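You operate a simulated robot arm through the tools that you are given. There is no shell and no other tool. Be economical: measure what you need, move in short steps, check, and stop when the job is done.

Carry out the task below with a simulated robot arm. There is one attempt and no reset: what you move stays moved.

TASK
Take the grey chuck jaw and leave it on the green sheet. Then take the orange bearing block and leave it on the orange sheet on the top of the wooden bench.
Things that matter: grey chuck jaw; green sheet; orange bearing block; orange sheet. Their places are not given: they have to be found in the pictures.

It is judged by the outcome, as a careful person would: the job done as asked, and still so three seconds after it is handed in. It fails if anything else is knocked over, pushed out of place, dropped, spilled or broken.

THE ROBOT
A 7-joint arm with a two-finger parallel gripper, fixed in place. Base frame: the origin is at the foot of the arm, x ahead of it, y to its left, z up; the work surface is at about z = 0. Lengths are in mm, angles in degrees, forces in N, time in s.
With the tool pointing down near the work surface it reaches from about 240 to 620 mm from the base axis. Its first joint turns from -66.0 to 66.0 degrees. Payload 2.6 kg.
Tool frame: the origin (TCP) lies between the finger pads and is the grasp point; the fingertips stand 30 mm ahead of it; z points along the fingers, y is the line along which they close. The gripper opens to 94 mm. The fingers are 28 mm wide and 10 mm thick; the gripper's body (50 by 96 mm) begins 55 mm behind the TCP.
Orientation is told as [roll, pitch, yaw] about the base's x, y, z axes, in that order, counted from this pose: with the fingers straight down and closing along the base's y, the tool's x points along the base's -x, its y along +y and its z along -z.

THE INTERFACE
- The arm moves only by the tool step_arm. Its argument "steps" is a list that holds one entry, the list of rows, each a list of 7 numbers: the shift along the tool's x, y, z in mm, then the turn, a rotation vector about the tool's x, y, z in degrees, then the gripper command, from -1 (shut) to 1 (fully open), values between in proportion. In form: [[[dx, dy, dz, ax, ay, az, gripper], ...]]. A call has 1 to 10 rows; each row is the pose to reach, as a shift and turn from the pose commanded when the call began, along the tool's axes at that moment. A row lasts 0.2 s, in which the tool goes at most 50 mm and 8.6 degrees; a call with a longer step from one row to the next is refused whole, and so is a gripper value outside its range. A pose out of reach is approached as far as the arm can. The call stops where the force on the tool passes 40 N (or 10 N more than at its start, if that is more) or the arm is blocked; 0.2 s more then pass. The fingers move at their own pace (about 72 mm/s each) and stop on an object; they squeeze with about 35 N. The grip force told is the motor's: it shows also when the fingers shut on nothing. Time passes only in rows, and 0.2 s behind the last, so rows that repeat a pose let the fingers close. It gives the time, the measured TCP pose, the force on the tool (base axes), the opening and the grip force at its end, in the units of the frame above (readings bear some noise).
- Cameras (640 x 400 px; columns grow to the right, rows downward): "scene" is fixed at [14.1, 417.6, 559]; the picture's right is [-0.93, -0.38, 0.00], its down [-0.23, 0.56, -0.79] and it looks along [0.30, -0.73, -0.61] (base axes); focal length 293 px, centre (320, 200). "wrist" rides on the gripper at [-37, 0, -58] in the tool frame; the picture's right is [0.00, -1.00, 0.00], its down [0.97, 0.00, -0.24] and it looks along [0.24, 0.00, 0.97] (tool axes); focal length 218 px, centre (320, 200).
- grab_frame(camera): a new picture of that camera. No time passes.
- measure_at(camera, pixels): for up to 12 pixels [column, row] of the newest picture of that camera ("zoom" is the newest enlarged one), the place [x, y, z] in the base frame of the surface seen there, good to about 2 mm. No time passes.
- enlarge(camera, box): a new picture of the part [left, top, right, bottom] of that camera's present view, enlarged. No time passes.
- finish_job(): hands the job in; it is judged then, once.

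Work in short steps. Measure before you move; look again where a grasp or a placing could have gone wrong, and mend it. You have 80 turns and 38 pictures in all, the two below and enlarged ones among them. Open the gripper and draw the arm clear of the work before you hand the job in, unless the task says otherwise; then end with one line.

The tools are called by a JSON object that holds its "name" and its "arguments". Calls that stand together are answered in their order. step_arm: Moves the arm, as the interface text tells. Its arguments: {"type":"object","properties":{"steps":{"type":"array","items":{"type":"array","items":{"type":"array","items":{"type":"number"}}}}},"required":["steps"]} The other tools are called the same way: grab_frame (camera) takes a picture; measure_at (camera, pixels) gives the place of the surface under pixels of a picture; enlarge (camera, box) takes an enlarged picture of a part of a camera's view; finish_job () hands the job in.

At the start:

```text
clock: 0.0
tool_pos: [468.9, -105.4, 221.8]
tool_rot: [-0.1, 0.0, 0.0]
ft_force: [-0.2, -0.5, 0.3]
gripper_width: 94.1
finger_force: 0.0
```

scene: 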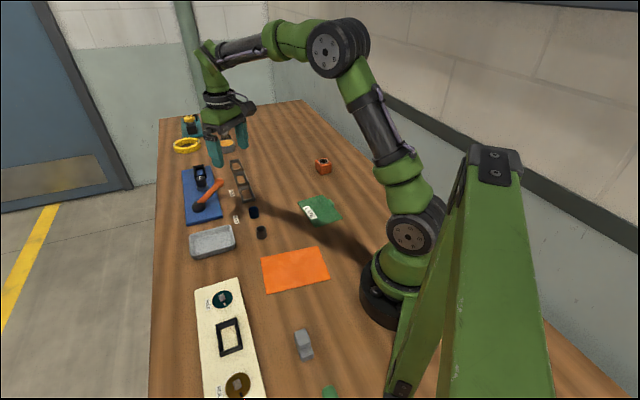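
wrist: 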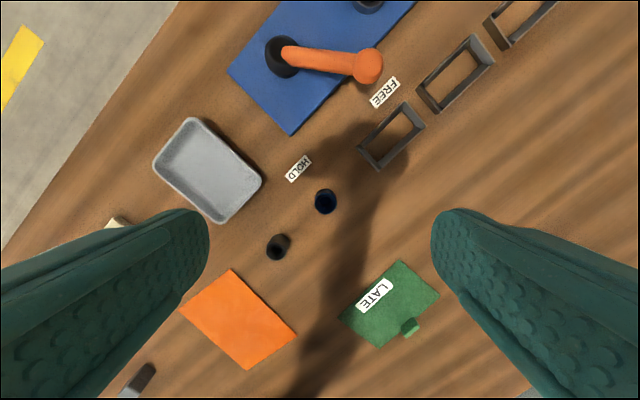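

The grey part is near scene (303,343), the orange block near (323,165), and the green sheet near (320,210). I'll enlarge these areas to check.

{"name": "enlarge", "arguments": {"camera": "scene", "box": [250, 240, 410, 400]}}

{"name": "enlarge", "arguments": {"camera": "scene", "box": [170, 100, 360, 240]}}

{"name": "measure_at", "arguments": {"camera": "scene", "pixels": [[303, 335], [307, 350], [330, 392], [323, 160], [323, 170], [320, 210], [295, 270], [262, 263], [325, 248], [268, 292], [330, 278]]}}

```text
2.50 times, centred on (330, 320) of scene
```

zoom: 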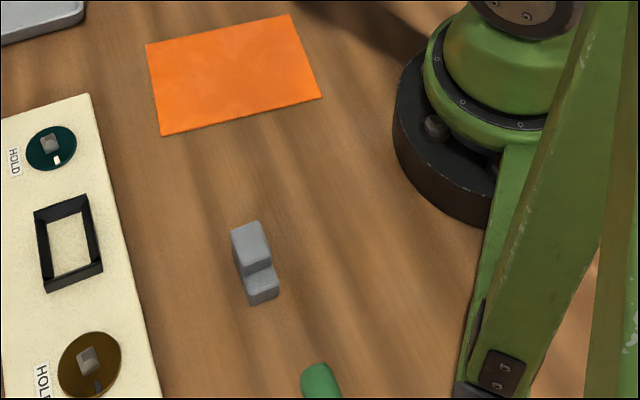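

```text
2.86 times, centred on (265, 170) of scene
```

zoom: 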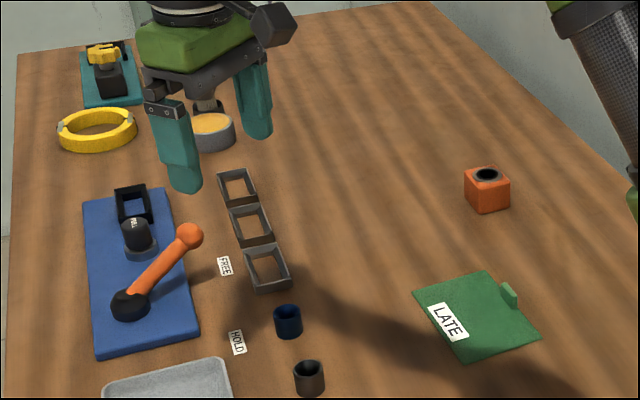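

```text
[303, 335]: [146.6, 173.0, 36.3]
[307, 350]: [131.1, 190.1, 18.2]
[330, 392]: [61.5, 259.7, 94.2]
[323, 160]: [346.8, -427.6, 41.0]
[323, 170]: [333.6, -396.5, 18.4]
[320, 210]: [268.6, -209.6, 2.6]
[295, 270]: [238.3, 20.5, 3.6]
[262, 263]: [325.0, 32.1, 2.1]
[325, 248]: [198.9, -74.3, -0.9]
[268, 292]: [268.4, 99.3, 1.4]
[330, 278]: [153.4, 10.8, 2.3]
```

Measuring the green sheet's corners, the label and tab, and the block's details.

{"name": "measure_at", "arguments": {"camera": "zoom", "pixels": [[416, 293], [486, 274], [537, 336], [467, 358], [508, 290], [512, 303], [448, 322], [487, 174], [467, 174], [507, 181], [477, 211], [508, 207]]}}

{"name": "step_arm", "arguments": {"steps": [[[0, 0, 0, 0, 0, 8, 1], [0, 0, -20, 0, 0, 16, 1]]]}}

```text
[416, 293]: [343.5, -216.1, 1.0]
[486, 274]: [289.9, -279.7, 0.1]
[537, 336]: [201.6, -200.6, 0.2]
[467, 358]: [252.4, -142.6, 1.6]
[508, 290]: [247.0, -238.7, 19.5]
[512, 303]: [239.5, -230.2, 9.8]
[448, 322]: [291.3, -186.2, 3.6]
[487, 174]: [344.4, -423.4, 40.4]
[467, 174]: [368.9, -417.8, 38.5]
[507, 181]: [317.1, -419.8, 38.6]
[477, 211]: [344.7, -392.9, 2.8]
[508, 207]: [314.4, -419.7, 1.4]
```

```text
clock: 0.6
tool_pos: [468.6, -105.1, 242.2]
tool_rot: [-0.2, 0.0, -16.1]
ft_force: [0.0, -0.1, 0.6]
gripper_width: 93.9
finger_force: 0.1
```

Next I go over toward the jaw, high up, turning the yaw to about 40°.

{"name": "step_arm", "arguments": {"steps": [[[35, 23, 0, 0, 0, -7, 1], [70, 46, 0, 0, 0, -14, 1], [105, 69, 0, 0, 0, -21, 1], [140, 92, 0, 0, 0, -28, 1], [175, 115, 0, 0, 0, -35, 1], [210, 138, 0, 0, 0, -42, 1], [245, 161, 0, 0, 0, -49, 1], [280, 185, 0, 0, 0, -56, 1]]]}}

{"name": "grab_frame", "arguments": {"camera": "wrist"}}

```text
clock: 2.4
tool_pos: [250.3, 151.3, 241.9]
tool_rot: [-0.1, 0.0, 40.1]
ft_force: [-0.8, 0.5, -0.4]
gripper_width: 94.1
finger_force: 0.0
```

```text
33 pictures are left
```

wrist: 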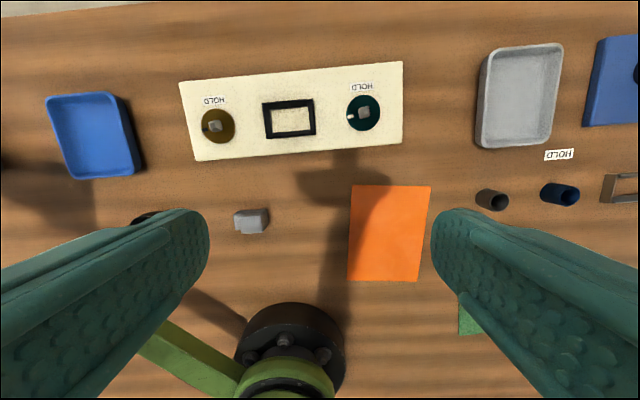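

The jaw is at wrist (251,221). A dark object is partly hidden by the finger near (145,217). I'll enlarge both and measure.

{"name": "enlarge", "arguments": {"camera": "wrist", "box": [120, 170, 300, 280]}}

{"name": "measure_at", "arguments": {"camera": "wrist", "pixels": [[237, 212], [268, 210], [268, 230], [236, 229], [248, 216], [262, 221], [145, 217], [137, 216], [240, 220], [264, 213]]}}

```text
3.56 times, centred on (210, 225) of wrist
```

zoom: 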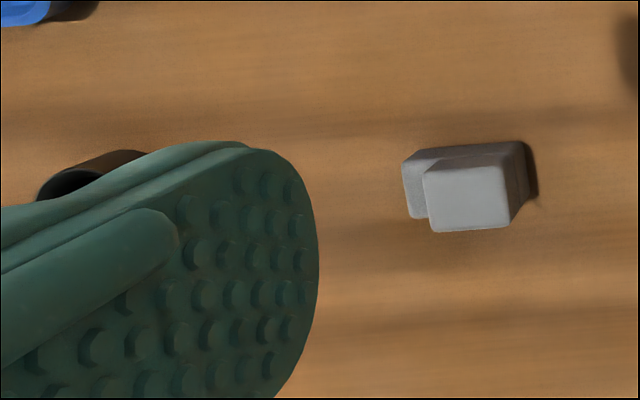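

```text
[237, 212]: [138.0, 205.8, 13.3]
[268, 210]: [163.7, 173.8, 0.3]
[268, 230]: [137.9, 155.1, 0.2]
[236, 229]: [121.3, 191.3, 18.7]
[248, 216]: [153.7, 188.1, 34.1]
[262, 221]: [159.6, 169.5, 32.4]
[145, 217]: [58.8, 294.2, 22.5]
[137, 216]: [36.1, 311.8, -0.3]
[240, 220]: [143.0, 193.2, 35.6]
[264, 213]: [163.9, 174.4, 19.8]
```

{"name": "measure_at", "arguments": {"camera": "zoom", "pixels": [[428, 174], [502, 167], [507, 222], [437, 229], [407, 168], [411, 214], [414, 190], [466, 198], [521, 145], [430, 225], [100, 165]]}}

```text
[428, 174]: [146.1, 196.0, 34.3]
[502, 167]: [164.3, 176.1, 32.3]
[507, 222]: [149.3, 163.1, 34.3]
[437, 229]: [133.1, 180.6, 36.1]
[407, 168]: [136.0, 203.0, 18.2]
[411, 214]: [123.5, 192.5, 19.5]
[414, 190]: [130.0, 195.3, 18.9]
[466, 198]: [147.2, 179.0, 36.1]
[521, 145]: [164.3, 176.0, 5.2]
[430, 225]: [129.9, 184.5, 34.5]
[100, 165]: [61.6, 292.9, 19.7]
```

The jaw spans about (130,198) to (157,170), 39 mm long and 22 mm wide, with its centre near (143,184). I move over it at z≈200 with yaw 44° and look for the tall green object beside it.

{"name": "step_arm", "arguments": {"steps": [[[20, 31, 0, 0, 0, -2, 1], [40, 62, 0, 0, 0, -4, 1], [60.6, 94.1, 0, 0, 0, -4, 0.5], [60.6, 94.1, 40, 0, 0, -4, 0.5]]]}}

{"name": "grab_frame", "arguments": {"camera": "wrist"}}

{"name": "grab_frame", "arguments": {"camera": "scene"}}

```text
clock: 3.4
tool_pos: [142.8, 181.9, 200.6]
tool_rot: [-0.2, 0.1, 44.0]
ft_force: [0.5, -0.1, -0.5]
gripper_width: 70.7
finger_force: 0.2
```

```text
31 pictures are left
```

wrist: 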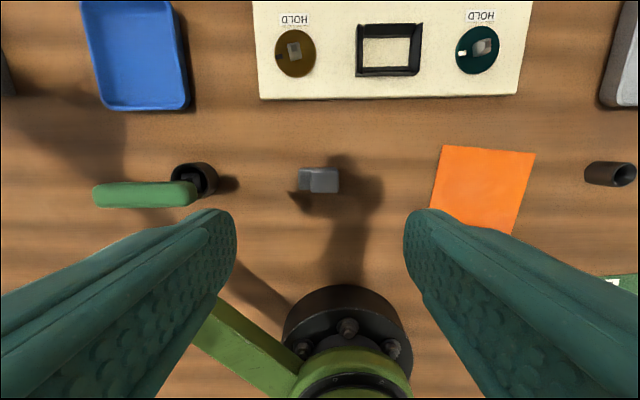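

```text
30 pictures are left
```

scene: 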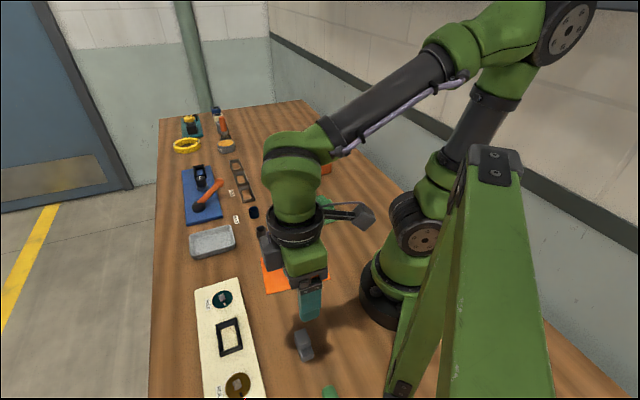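

The green object is a handle standing in a black cup, at wrist (95–195,195). I'll measure its clearance and recheck the jaw.

{"name": "measure_at", "arguments": {"camera": "wrist", "pixels": [[190, 192], [150, 195], [110, 195], [215, 180], [303, 173], [336, 171], [337, 190], [314, 191], [299, 189], [320, 182], [303, 182], [195, 165]]}}

{"name": "enlarge", "arguments": {"camera": "wrist", "box": [270, 150, 370, 212]}}

```text
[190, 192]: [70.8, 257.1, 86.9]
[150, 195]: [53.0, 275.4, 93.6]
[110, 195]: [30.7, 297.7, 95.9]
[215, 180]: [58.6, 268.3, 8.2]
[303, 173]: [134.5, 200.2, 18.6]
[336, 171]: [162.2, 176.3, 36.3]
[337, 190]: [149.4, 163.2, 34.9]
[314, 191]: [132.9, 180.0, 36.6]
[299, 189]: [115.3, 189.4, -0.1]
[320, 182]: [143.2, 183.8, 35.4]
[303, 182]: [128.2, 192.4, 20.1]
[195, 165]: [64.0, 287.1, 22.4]
```

```text
6.40 times, centred on (320, 181) of wrist
```

zoom: 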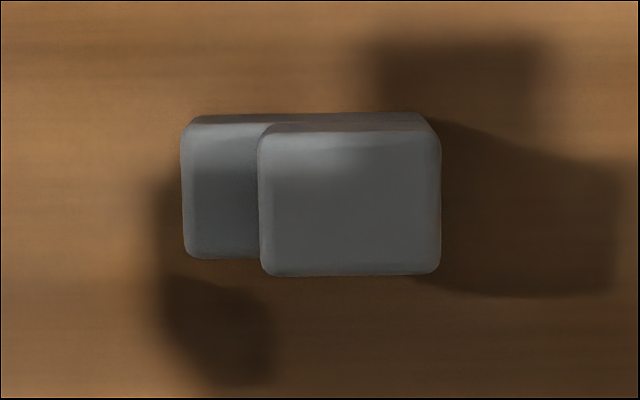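

The alignment is good, and the handle is about 100 mm away, so it is clear. I descend to z≈34.

{"name": "step_arm", "arguments": {"steps": [[[0, 0, 40, 0, 0, 0, 0.5], [0, 0, 80, 0, 0, 0, 0.5], [0, 0, 120, 0, 0, 0, 0.5], [0, 0, 150, 0, 0, 0, 0.5], [0, 0, 166, 0, 0, 0, 0.5]]]}}

{"name": "grab_frame", "arguments": {"camera": "wrist"}}

```text
clock: 4.6
tool_pos: [142.1, 178.5, 35.3]
tool_rot: [-0.1, 0.1, 43.9]
ft_force: [-0.3, -0.1, -0.3]
gripper_width: 70.4
finger_force: 0.1
```

```text
28 pictures are left
```

wrist: 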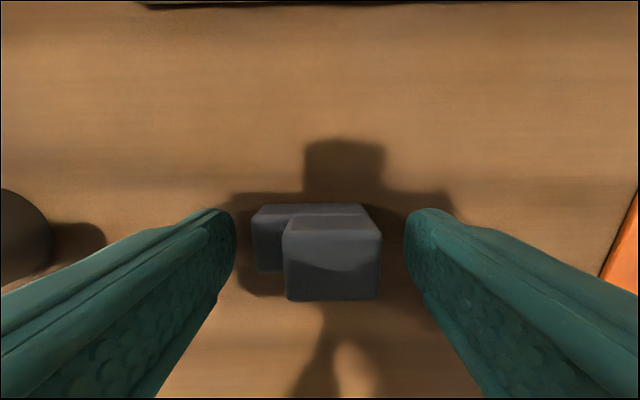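

The jaw sits between the fingers. I close and lift a little.

{"name": "step_arm", "arguments": {"steps": [[[0, 0, 0, 0, 0, 0, -1], [0, 0, 0, 0, 0, 0, -1], [0, 0, 0, 0, 0, 0, -1], [0, 0, -20, 0, 0, 0, -1], [0, 0, -60, 0, 0, 0, -1]]]}}

{"name": "grab_frame", "arguments": {"camera": "wrist"}}

```text
clock: 5.8
tool_pos: [143.0, 182.4, 97.1]
tool_rot: [-0.1, 0.2, 44.1]
ft_force: [-0.4, -0.2, -1.7]
gripper_width: 45.3
finger_force: 34.5
```

```text
27 pictures are left
```

wrist: 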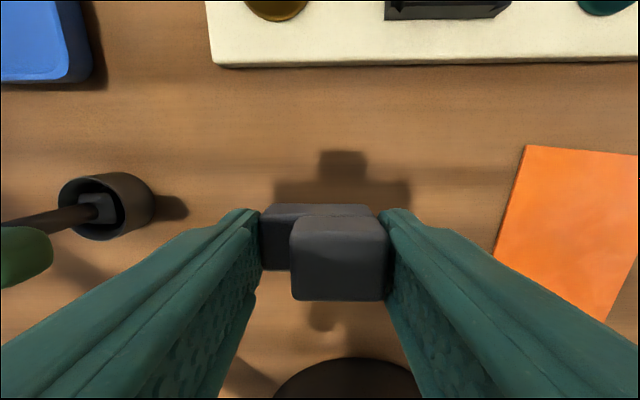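

The jaw is held (opening 45 mm, force 34 N). I lift it and swing out.

{"name": "step_arm", "arguments": {"steps": [[[0, 0, -40, 0, 0, 0, -1], [0, 0, -80, 0, 0, 0, -1], [0, 0, -110, 0, 0, 0, -1], [-14, -35, -110, 0, 0, 0, -1], [-28, -70, -110, 0, 0, 0, -1], [-42, -105, -110, 0, 0, 0, -1], [-55, -140, -110, 0, 0, 0, -1]]]}}

{"name": "step_arm", "arguments": {"steps": [[[22, -34, 0, 0, 0, 0, -1], [44, -68, 0, 0, 0, 0, -1], [66, -102, 0, 0, 0, 0, -1], [88, -136, 0, 0, 0, 0, -1], [110, -172, 0, 0, 0, 0, -1]]]}}

```text
clock: 7.4
tool_pos: [278.6, 119.9, 203.6]
tool_rot: [0.0, 0.1, 44.0]
ft_force: [0.3, -0.7, -1.2]
gripper_width: 44.9
finger_force: 34.2
```

```text
clock: 8.6
tool_pos: [320.8, -80.0, 206.7]
tool_rot: [-0.1, 0.0, 44.1]
ft_force: [-0.2, -0.5, -2.0]
gripper_width: 44.8
finger_force: 34.8
```

Still held. I move over the green sheet and look.

{"name": "step_arm", "arguments": {"steps": [[[31, -14, 0, 0, 0, 0, -1], [62, -28, 0, 0, 0, 0, -1], [93, -42, 0, 0, 0, 0, -1], [124, -55, 0, 0, 0, 0, -1], [124, -55, 40, 0, 0, 0, -1]]]}}

{"name": "grab_frame", "arguments": {"camera": "wrist"}}

```text
clock: 9.8
tool_pos: [268.6, -205.3, 166.9]
tool_rot: [0.0, -0.1, 44.0]
ft_force: [-0.8, 0.0, -2.0]
gripper_width: 44.8
finger_force: 34.6
```

```text
26 pictures are left
```

wrist: 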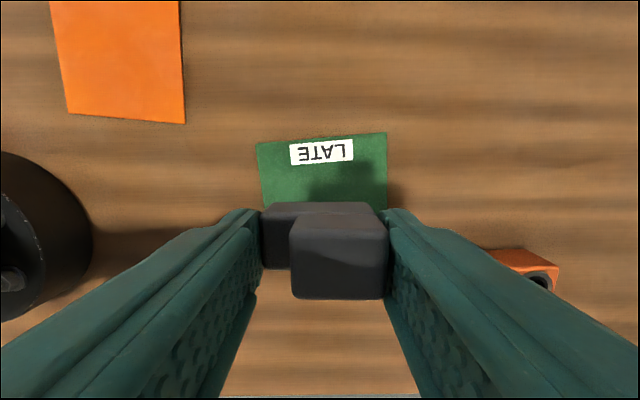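

Alignment with the sheet is good. I descend until just above contact: the grasp height was 35 and the sheet is 1–2 mm thick.

{"name": "step_arm", "arguments": {"steps": [[[0, 0, 35, 0, 0, 0, -1], [0, 0, 70, 0, 0, 0, -1], [0, 0, 100, 0, 0, 0, -1], [0, 0, 120, 0, 0, 0, -1], [0, 0, 129, 0, 0, 0, -1]]]}}

{"name": "grab_frame", "arguments": {"camera": "wrist"}}

{"name": "enlarge", "arguments": {"camera": "scene", "box": [260, 140, 380, 240]}}

```text
clock: 11.0
tool_pos: [271.0, -205.6, 40.2]
tool_rot: [-0.1, 0.0, 43.9]
ft_force: [-5.1, 3.4, 24.2]
gripper_width: 44.9
finger_force: 35.3
```

```text
25 pictures are left
```

wrist: 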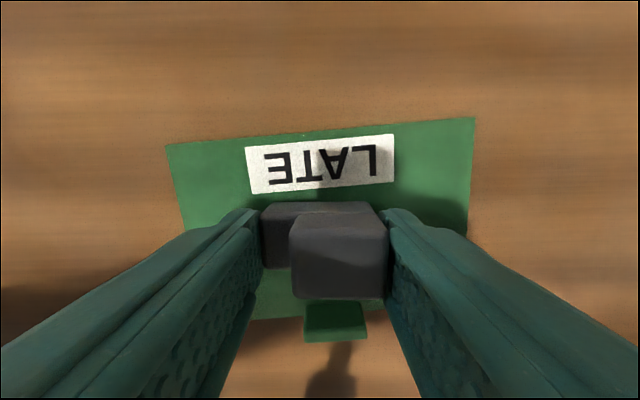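

```text
4.00 times, centred on (320, 190) of scene
```

zoom: 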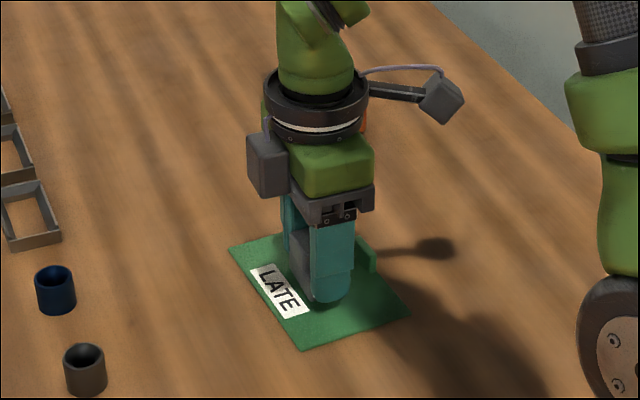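

Contact is felt (24 N) at z=40. I check whether the jaw stands flat by measuring the sheet, the jaw top and the tab.

{"name": "measure_at", "arguments": {"camera": "wrist", "pixels": [[210, 160], [440, 160], [275, 280], [320, 170], [335, 312], [300, 225], [375, 225], [300, 285], [380, 290], [335, 335], [272, 225], [272, 262]]}}

```text
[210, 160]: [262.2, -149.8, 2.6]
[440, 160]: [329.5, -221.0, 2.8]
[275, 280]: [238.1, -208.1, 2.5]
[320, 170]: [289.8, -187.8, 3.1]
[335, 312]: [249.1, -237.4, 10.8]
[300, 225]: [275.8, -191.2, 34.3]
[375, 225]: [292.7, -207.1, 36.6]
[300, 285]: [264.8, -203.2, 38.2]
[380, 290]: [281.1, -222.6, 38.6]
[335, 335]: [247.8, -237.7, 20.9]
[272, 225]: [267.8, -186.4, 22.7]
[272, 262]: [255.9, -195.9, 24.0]
```

The jaw top is at about 37–38 over a 2.6 mm sheet, so it stands flat on the sheet. I release and retreat straight up.

{"name": "step_arm", "arguments": {"steps": [[[0, 0, -1, 0, 0, 0, 0.2], [0, 0, -1, 0, 0, 0, 0.5], [0, 0, -1, 0, 0, 0, 0.5], [0, 0, -30, 0, 0, 0, 0.5], [0, 0, -75, 0, 0, 0, 0.5], [0, 0, -120, 0, 0, 0, 0.5], [0, 0, -165, 0, 0, 0, 1]]]}}

{"name": "grab_frame", "arguments": {"camera": "wrist"}}

```text
clock: 12.6
tool_pos: [270.4, -205.5, 202.5]
tool_rot: [0.0, 0.1, 44.0]
ft_force: [0.1, 0.1, 0.4]
gripper_width: 93.9
finger_force: 0.1
```

```text
23 pictures are left
```

wrist: 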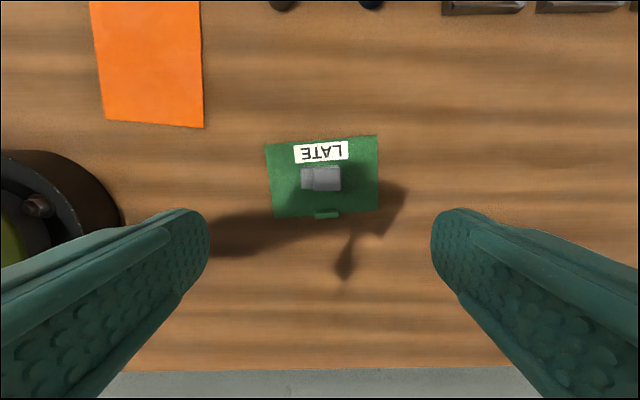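

The jaw is on the green sheet. Next I go above the orange block near (343,-420), and measure the strip at the bottom of the image on the way.

{"name": "measure_at", "arguments": {"camera": "wrist", "pixels": [[320, 385], [320, 365], [480, 375]]}}

{"name": "step_arm", "arguments": {"steps": [[[16, -34, 0, 0, 0, 0, 1], [32, -68, 0, 0, 0, 0, 1], [48, -102, 0, 0, 0, 0, 1], [64, -136, 0, 0, 0, 0, 1], [70, -150, 0, 0, 0, 0, 1]]]}}

{"name": "grab_frame", "arguments": {"camera": "wrist"}}

```text
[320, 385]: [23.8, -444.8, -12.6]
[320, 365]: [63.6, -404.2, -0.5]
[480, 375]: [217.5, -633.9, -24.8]
```

```text
clock: 13.8
tool_pos: [322.6, -363.5, 202.8]
tool_rot: [0.0, -0.1, 43.9]
ft_force: [-0.1, -0.1, 0.7]
gripper_width: 93.6
finger_force: 0.1
```

```text
22 pictures are left
```

wrist: 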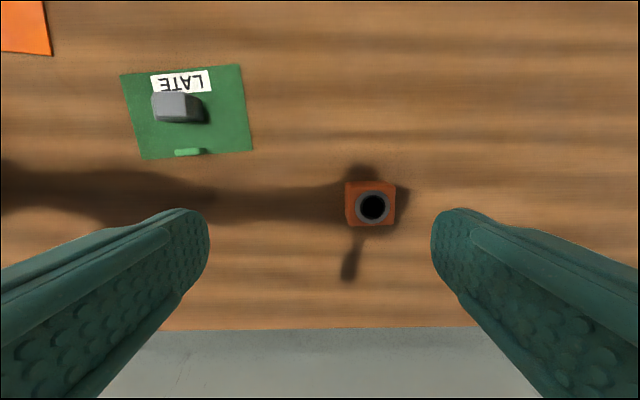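

The block is at wrist (371,204), nearly square with the tool. Measuring its corners and the far table edge.

{"name": "measure_at", "arguments": {"camera": "wrist", "pixels": [[350, 184], [393, 185], [392, 222], [350, 223], [352, 205], [392, 203], [371, 186], [372, 223], [357, 204]]}}

{"name": "enlarge", "arguments": {"camera": "wrist", "box": [320, 165, 420, 245]}}

```text
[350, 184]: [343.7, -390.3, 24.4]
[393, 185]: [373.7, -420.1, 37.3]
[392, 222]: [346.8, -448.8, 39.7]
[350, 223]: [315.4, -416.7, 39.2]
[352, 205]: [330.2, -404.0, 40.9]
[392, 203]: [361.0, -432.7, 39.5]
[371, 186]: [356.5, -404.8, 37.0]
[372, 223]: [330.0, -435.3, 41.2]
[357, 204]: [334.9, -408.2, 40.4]
```

```text
5.00 times, centred on (370, 205) of wrist
```

zoom: 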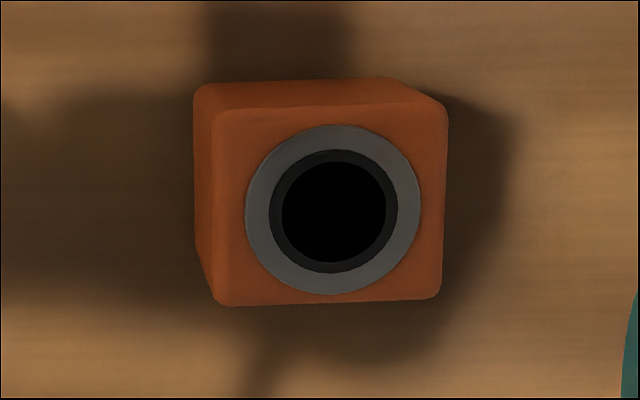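

The block is centred near (344.5,-419), about 44 mm square and 40 mm high. I centre over it and descend to z≈80, with the fingertips still above the block.

{"name": "step_arm", "arguments": {"steps": [[[11, -28, 0, 0, 0, 0, 1], [22.8, -55, 0, 0, 0, 0, 1], [22.8, -55, 40, 0, 0, 0, 1], [22.8, -55, 80, 0, 0, 0, 1], [22.8, -55, 120, 0, 0, 0, 1]]]}}

{"name": "grab_frame", "arguments": {"camera": "wrist"}}

```text
clock: 15.0
tool_pos: [346.7, -415.8, 79.9]
tool_rot: [-0.1, 0.0, 44.0]
ft_force: [0.0, 0.4, 0.2]
gripper_width: 93.9
finger_force: 0.0
```

```text
20 pictures are left
```

wrist: 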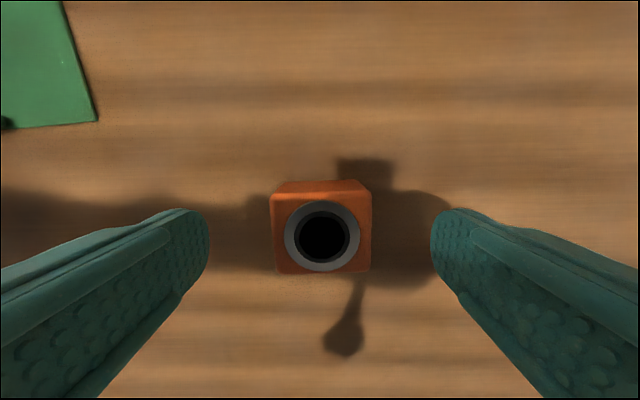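

Centred. I descend to z≈36, close and lift.

{"name": "step_arm", "arguments": {"steps": [[[3, 0, 22, 0, 0, 0, 1], [3, 0, 44, 0, 0, 0, 1], [3, 0, 44, 0, 0, 0, -1], [3, 0, 44, 0, 0, 0, -1], [3, 0, 44, 0, 0, 0, -1], [3, 0, 44, 0, 0, 0, -1]]]}}

{"name": "step_arm", "arguments": {"steps": [[[0, 0, -20, 0, 0, 0, -1], [0, 0, -60, 0, 0, 0, -1], [0, 0, -100, 0, 0, 0, -1], [0, 0, -140, 0, 0, 0, -1], [0, 0, -170, 0, 0, 0, -1]]]}}

{"name": "grab_frame", "arguments": {"camera": "wrist"}}

```text
clock: 16.4
tool_pos: [344.6, -418.5, 37.2]
tool_rot: [-0.1, -0.1, 43.9]
ft_force: [0.3, -0.4, 0.0]
gripper_width: 54.3
finger_force: 35.2
```

```text
clock: 17.6
tool_pos: [344.5, -421.6, 210.6]
tool_rot: [0.0, 0.0, 44.1]
ft_force: [0.0, 0.5, -4.9]
gripper_width: 54.2
finger_force: 35.2
```

```text
19 pictures are left
```

wrist: 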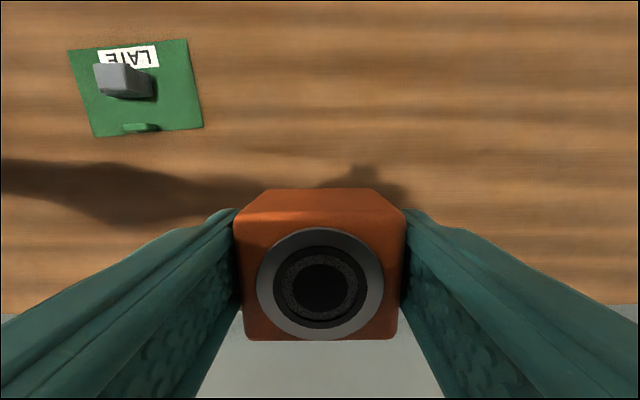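

The block is held. I travel to the orange sheet by an outward arc.

{"name": "step_arm", "arguments": {"steps": [[[-35.9, 26.8, 0, 0, 0, 0, -1], [-71.8, 53.6, 0, 0, 0, 0, -1], [-107.7, 80.4, 0, 0, 0, 0, -1], [-143.6, 107.2, 0, 0, 0, 0, -1], [-179.5, 134, 0, 0, 0, 0, -1]]]}}

{"name": "step_arm", "arguments": {"steps": [[[-20.6, 35.7, 0, 0, 0, 0, -1], [-41.2, 71.4, 0, 0, 0, 0, -1], [-61.8, 107.1, 0, 0, 0, 0, -1], [-82.4, 142.8, 0, 0, 0, 0, -1], [-103, 178.6, 0, 0, 0, 0, -1]]]}}

{"name": "grab_frame", "arguments": {"camera": "wrist"}}

```text
clock: 18.8
tool_pos: [381.5, -198.2, 208.9]
tool_rot: [-0.1, 0.1, 43.9]
ft_force: [-0.5, -0.2, -4.2]
gripper_width: 54.3
finger_force: 35.5
```

```text
clock: 20.0
tool_pos: [330.1, 1.1, 207.7]
tool_rot: [-0.1, 0.0, 43.9]
ft_force: [0.1, 0.8, -3.3]
gripper_width: 54.3
finger_force: 34.7
```

```text
18 pictures are left
```

wrist: 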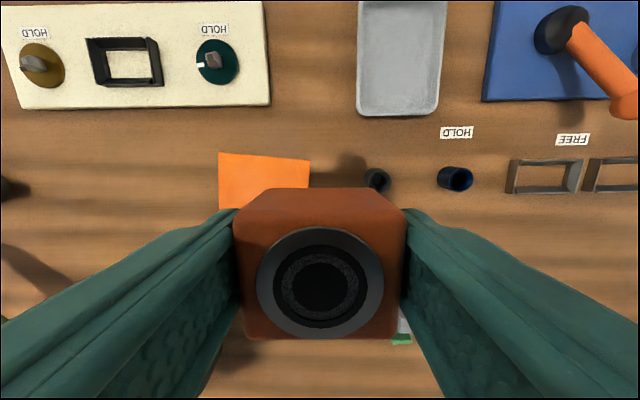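

{"name": "measure_at", "arguments": {"camera": "wrist", "pixels": [[222, 156], [307, 162], [265, 170], [225, 200], [376, 180], [366, 172]]}}

{"name": "measure_at", "arguments": {"camera": "scene", "pixels": [[264, 265], [268, 290], [278, 275]]}}

```text
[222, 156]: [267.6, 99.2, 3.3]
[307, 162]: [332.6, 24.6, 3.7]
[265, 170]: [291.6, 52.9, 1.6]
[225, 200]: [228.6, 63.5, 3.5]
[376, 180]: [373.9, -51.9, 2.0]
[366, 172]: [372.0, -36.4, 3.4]
```

```text
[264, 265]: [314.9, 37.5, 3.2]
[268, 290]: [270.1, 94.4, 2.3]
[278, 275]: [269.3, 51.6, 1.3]
```

The sheet's centre is about (241,17). I'll aim for (250,25), well inside it.

{"name": "step_arm", "arguments": {"steps": [[[14, 24, 0, 0, 0, 0, -1], [28, 48, 0, 0, 0, 0, -1], [41, 73, 0, 0, 0, 0, -1], [41, 73, 40, 0, 0, 0, -1], [41, 73, 80, 0, 0, 0, -1], [41, 73, 120, 0, 0, 0, -1]]]}}

{"name": "grab_frame", "arguments": {"camera": "wrist"}}

```text
clock: 21.4
tool_pos: [248.2, 24.6, 87.3]
tool_rot: [-0.1, -0.1, 44.0]
ft_force: [0.1, -0.2, -3.9]
gripper_width: 54.2
finger_force: 34.8
```

```text
17 pictures are left
```

wrist: 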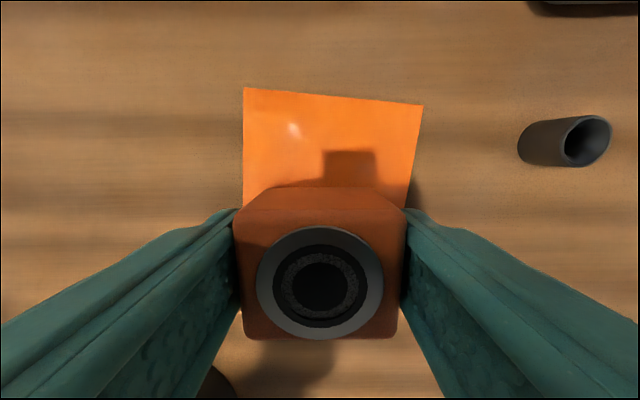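

{"name": "step_arm", "arguments": {"steps": [[[0, 0, 20, 0, 0, 0, -1], [0, 0, 38, 0, 0, 0, -1], [0, 0, 43, 0, 0, 0, -1], [0, 0, 46, 0, 0, 0, -1]]]}}

{"name": "enlarge", "arguments": {"camera": "scene", "box": [230, 220, 370, 310]}}

```text
clock: 22.4
tool_pos: [249.7, 25.5, 42.0]
tool_rot: [-0.1, 0.0, 44.1]
ft_force: [0.8, 0.3, -3.8]
gripper_width: 54.1
finger_force: 34.8
```

```text
4.44 times, centred on (300, 265) of scene
```

zoom: 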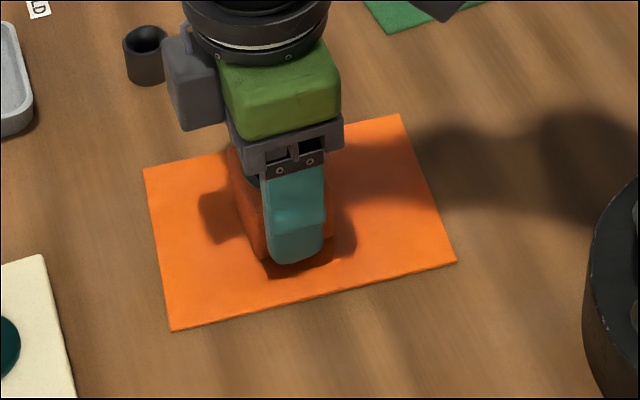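

No contact yet. I lower in 1 mm steps.

{"name": "step_arm", "arguments": {"steps": [[[0, 0, 1, 0, 0, 0, -1], [0, 0, 2, 0, 0, 0, -1], [0, 0, 2, 0, 0, 0, -1]]]}}

```text
clock: 23.2
tool_pos: [250.2, 23.8, 39.4]
tool_rot: [-0.2, 0.0, 44.1]
ft_force: [-1.4, -1.5, 7.1]
gripper_width: 54.1
finger_force: 34.8
```

Contact (force rose to +7 N). I release and rise straight up.

{"name": "step_arm", "arguments": {"steps": [[[0, 0, 0, 0, 0, 0, 0.4], [0, 0, 0, 0, 0, 0, 0.8], [0, 0, 0, 0, 0, 0, 0.8], [0, 0, -30, 0, 0, 0, 0.8], [0, 0, -75, 0, 0, 0, 0.8], [0, 0, -120, 0, 0, 0, 0.8], [0, 0, -165, 0, 0, 0, 0.8], [-40, 0, -165, 0, 0, 0, 0.8], [-80, 0, -165, 0, 0, 0, 0.8], [-120, -20, -165, 0, 0, 0, 0.8]]]}}

{"name": "grab_frame", "arguments": {"camera": "wrist"}}

{"name": "grab_frame", "arguments": {"camera": "scene"}}

```text
clock: 25.4
tool_pos: [351.0, 94.4, 205.5]
tool_rot: [-0.1, -0.1, 43.9]
ft_force: [0.6, 0.5, 0.2]
gripper_width: 84.7
finger_force: 0.1
```

```text
15 pictures are left
```

wrist: 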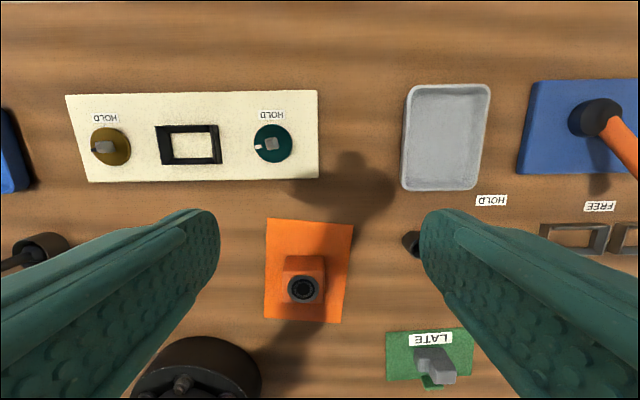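

```text
14 pictures are left
```

scene: 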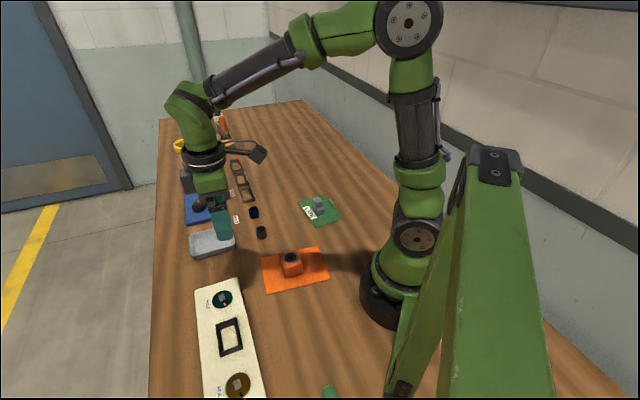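

Both parts are on their sheets, upright and away from the edges, nothing else has moved, and the arm is clear at z≈205. I hand the job in.

{"name": "finish_job", "arguments": {}}

```text
The job is handed in.
```

The grey chuck jaw is on the green sheet and the orange bearing block is on the orange sheet. Both stand upright, the final pictures show nothing else moved, and the job is handed in.
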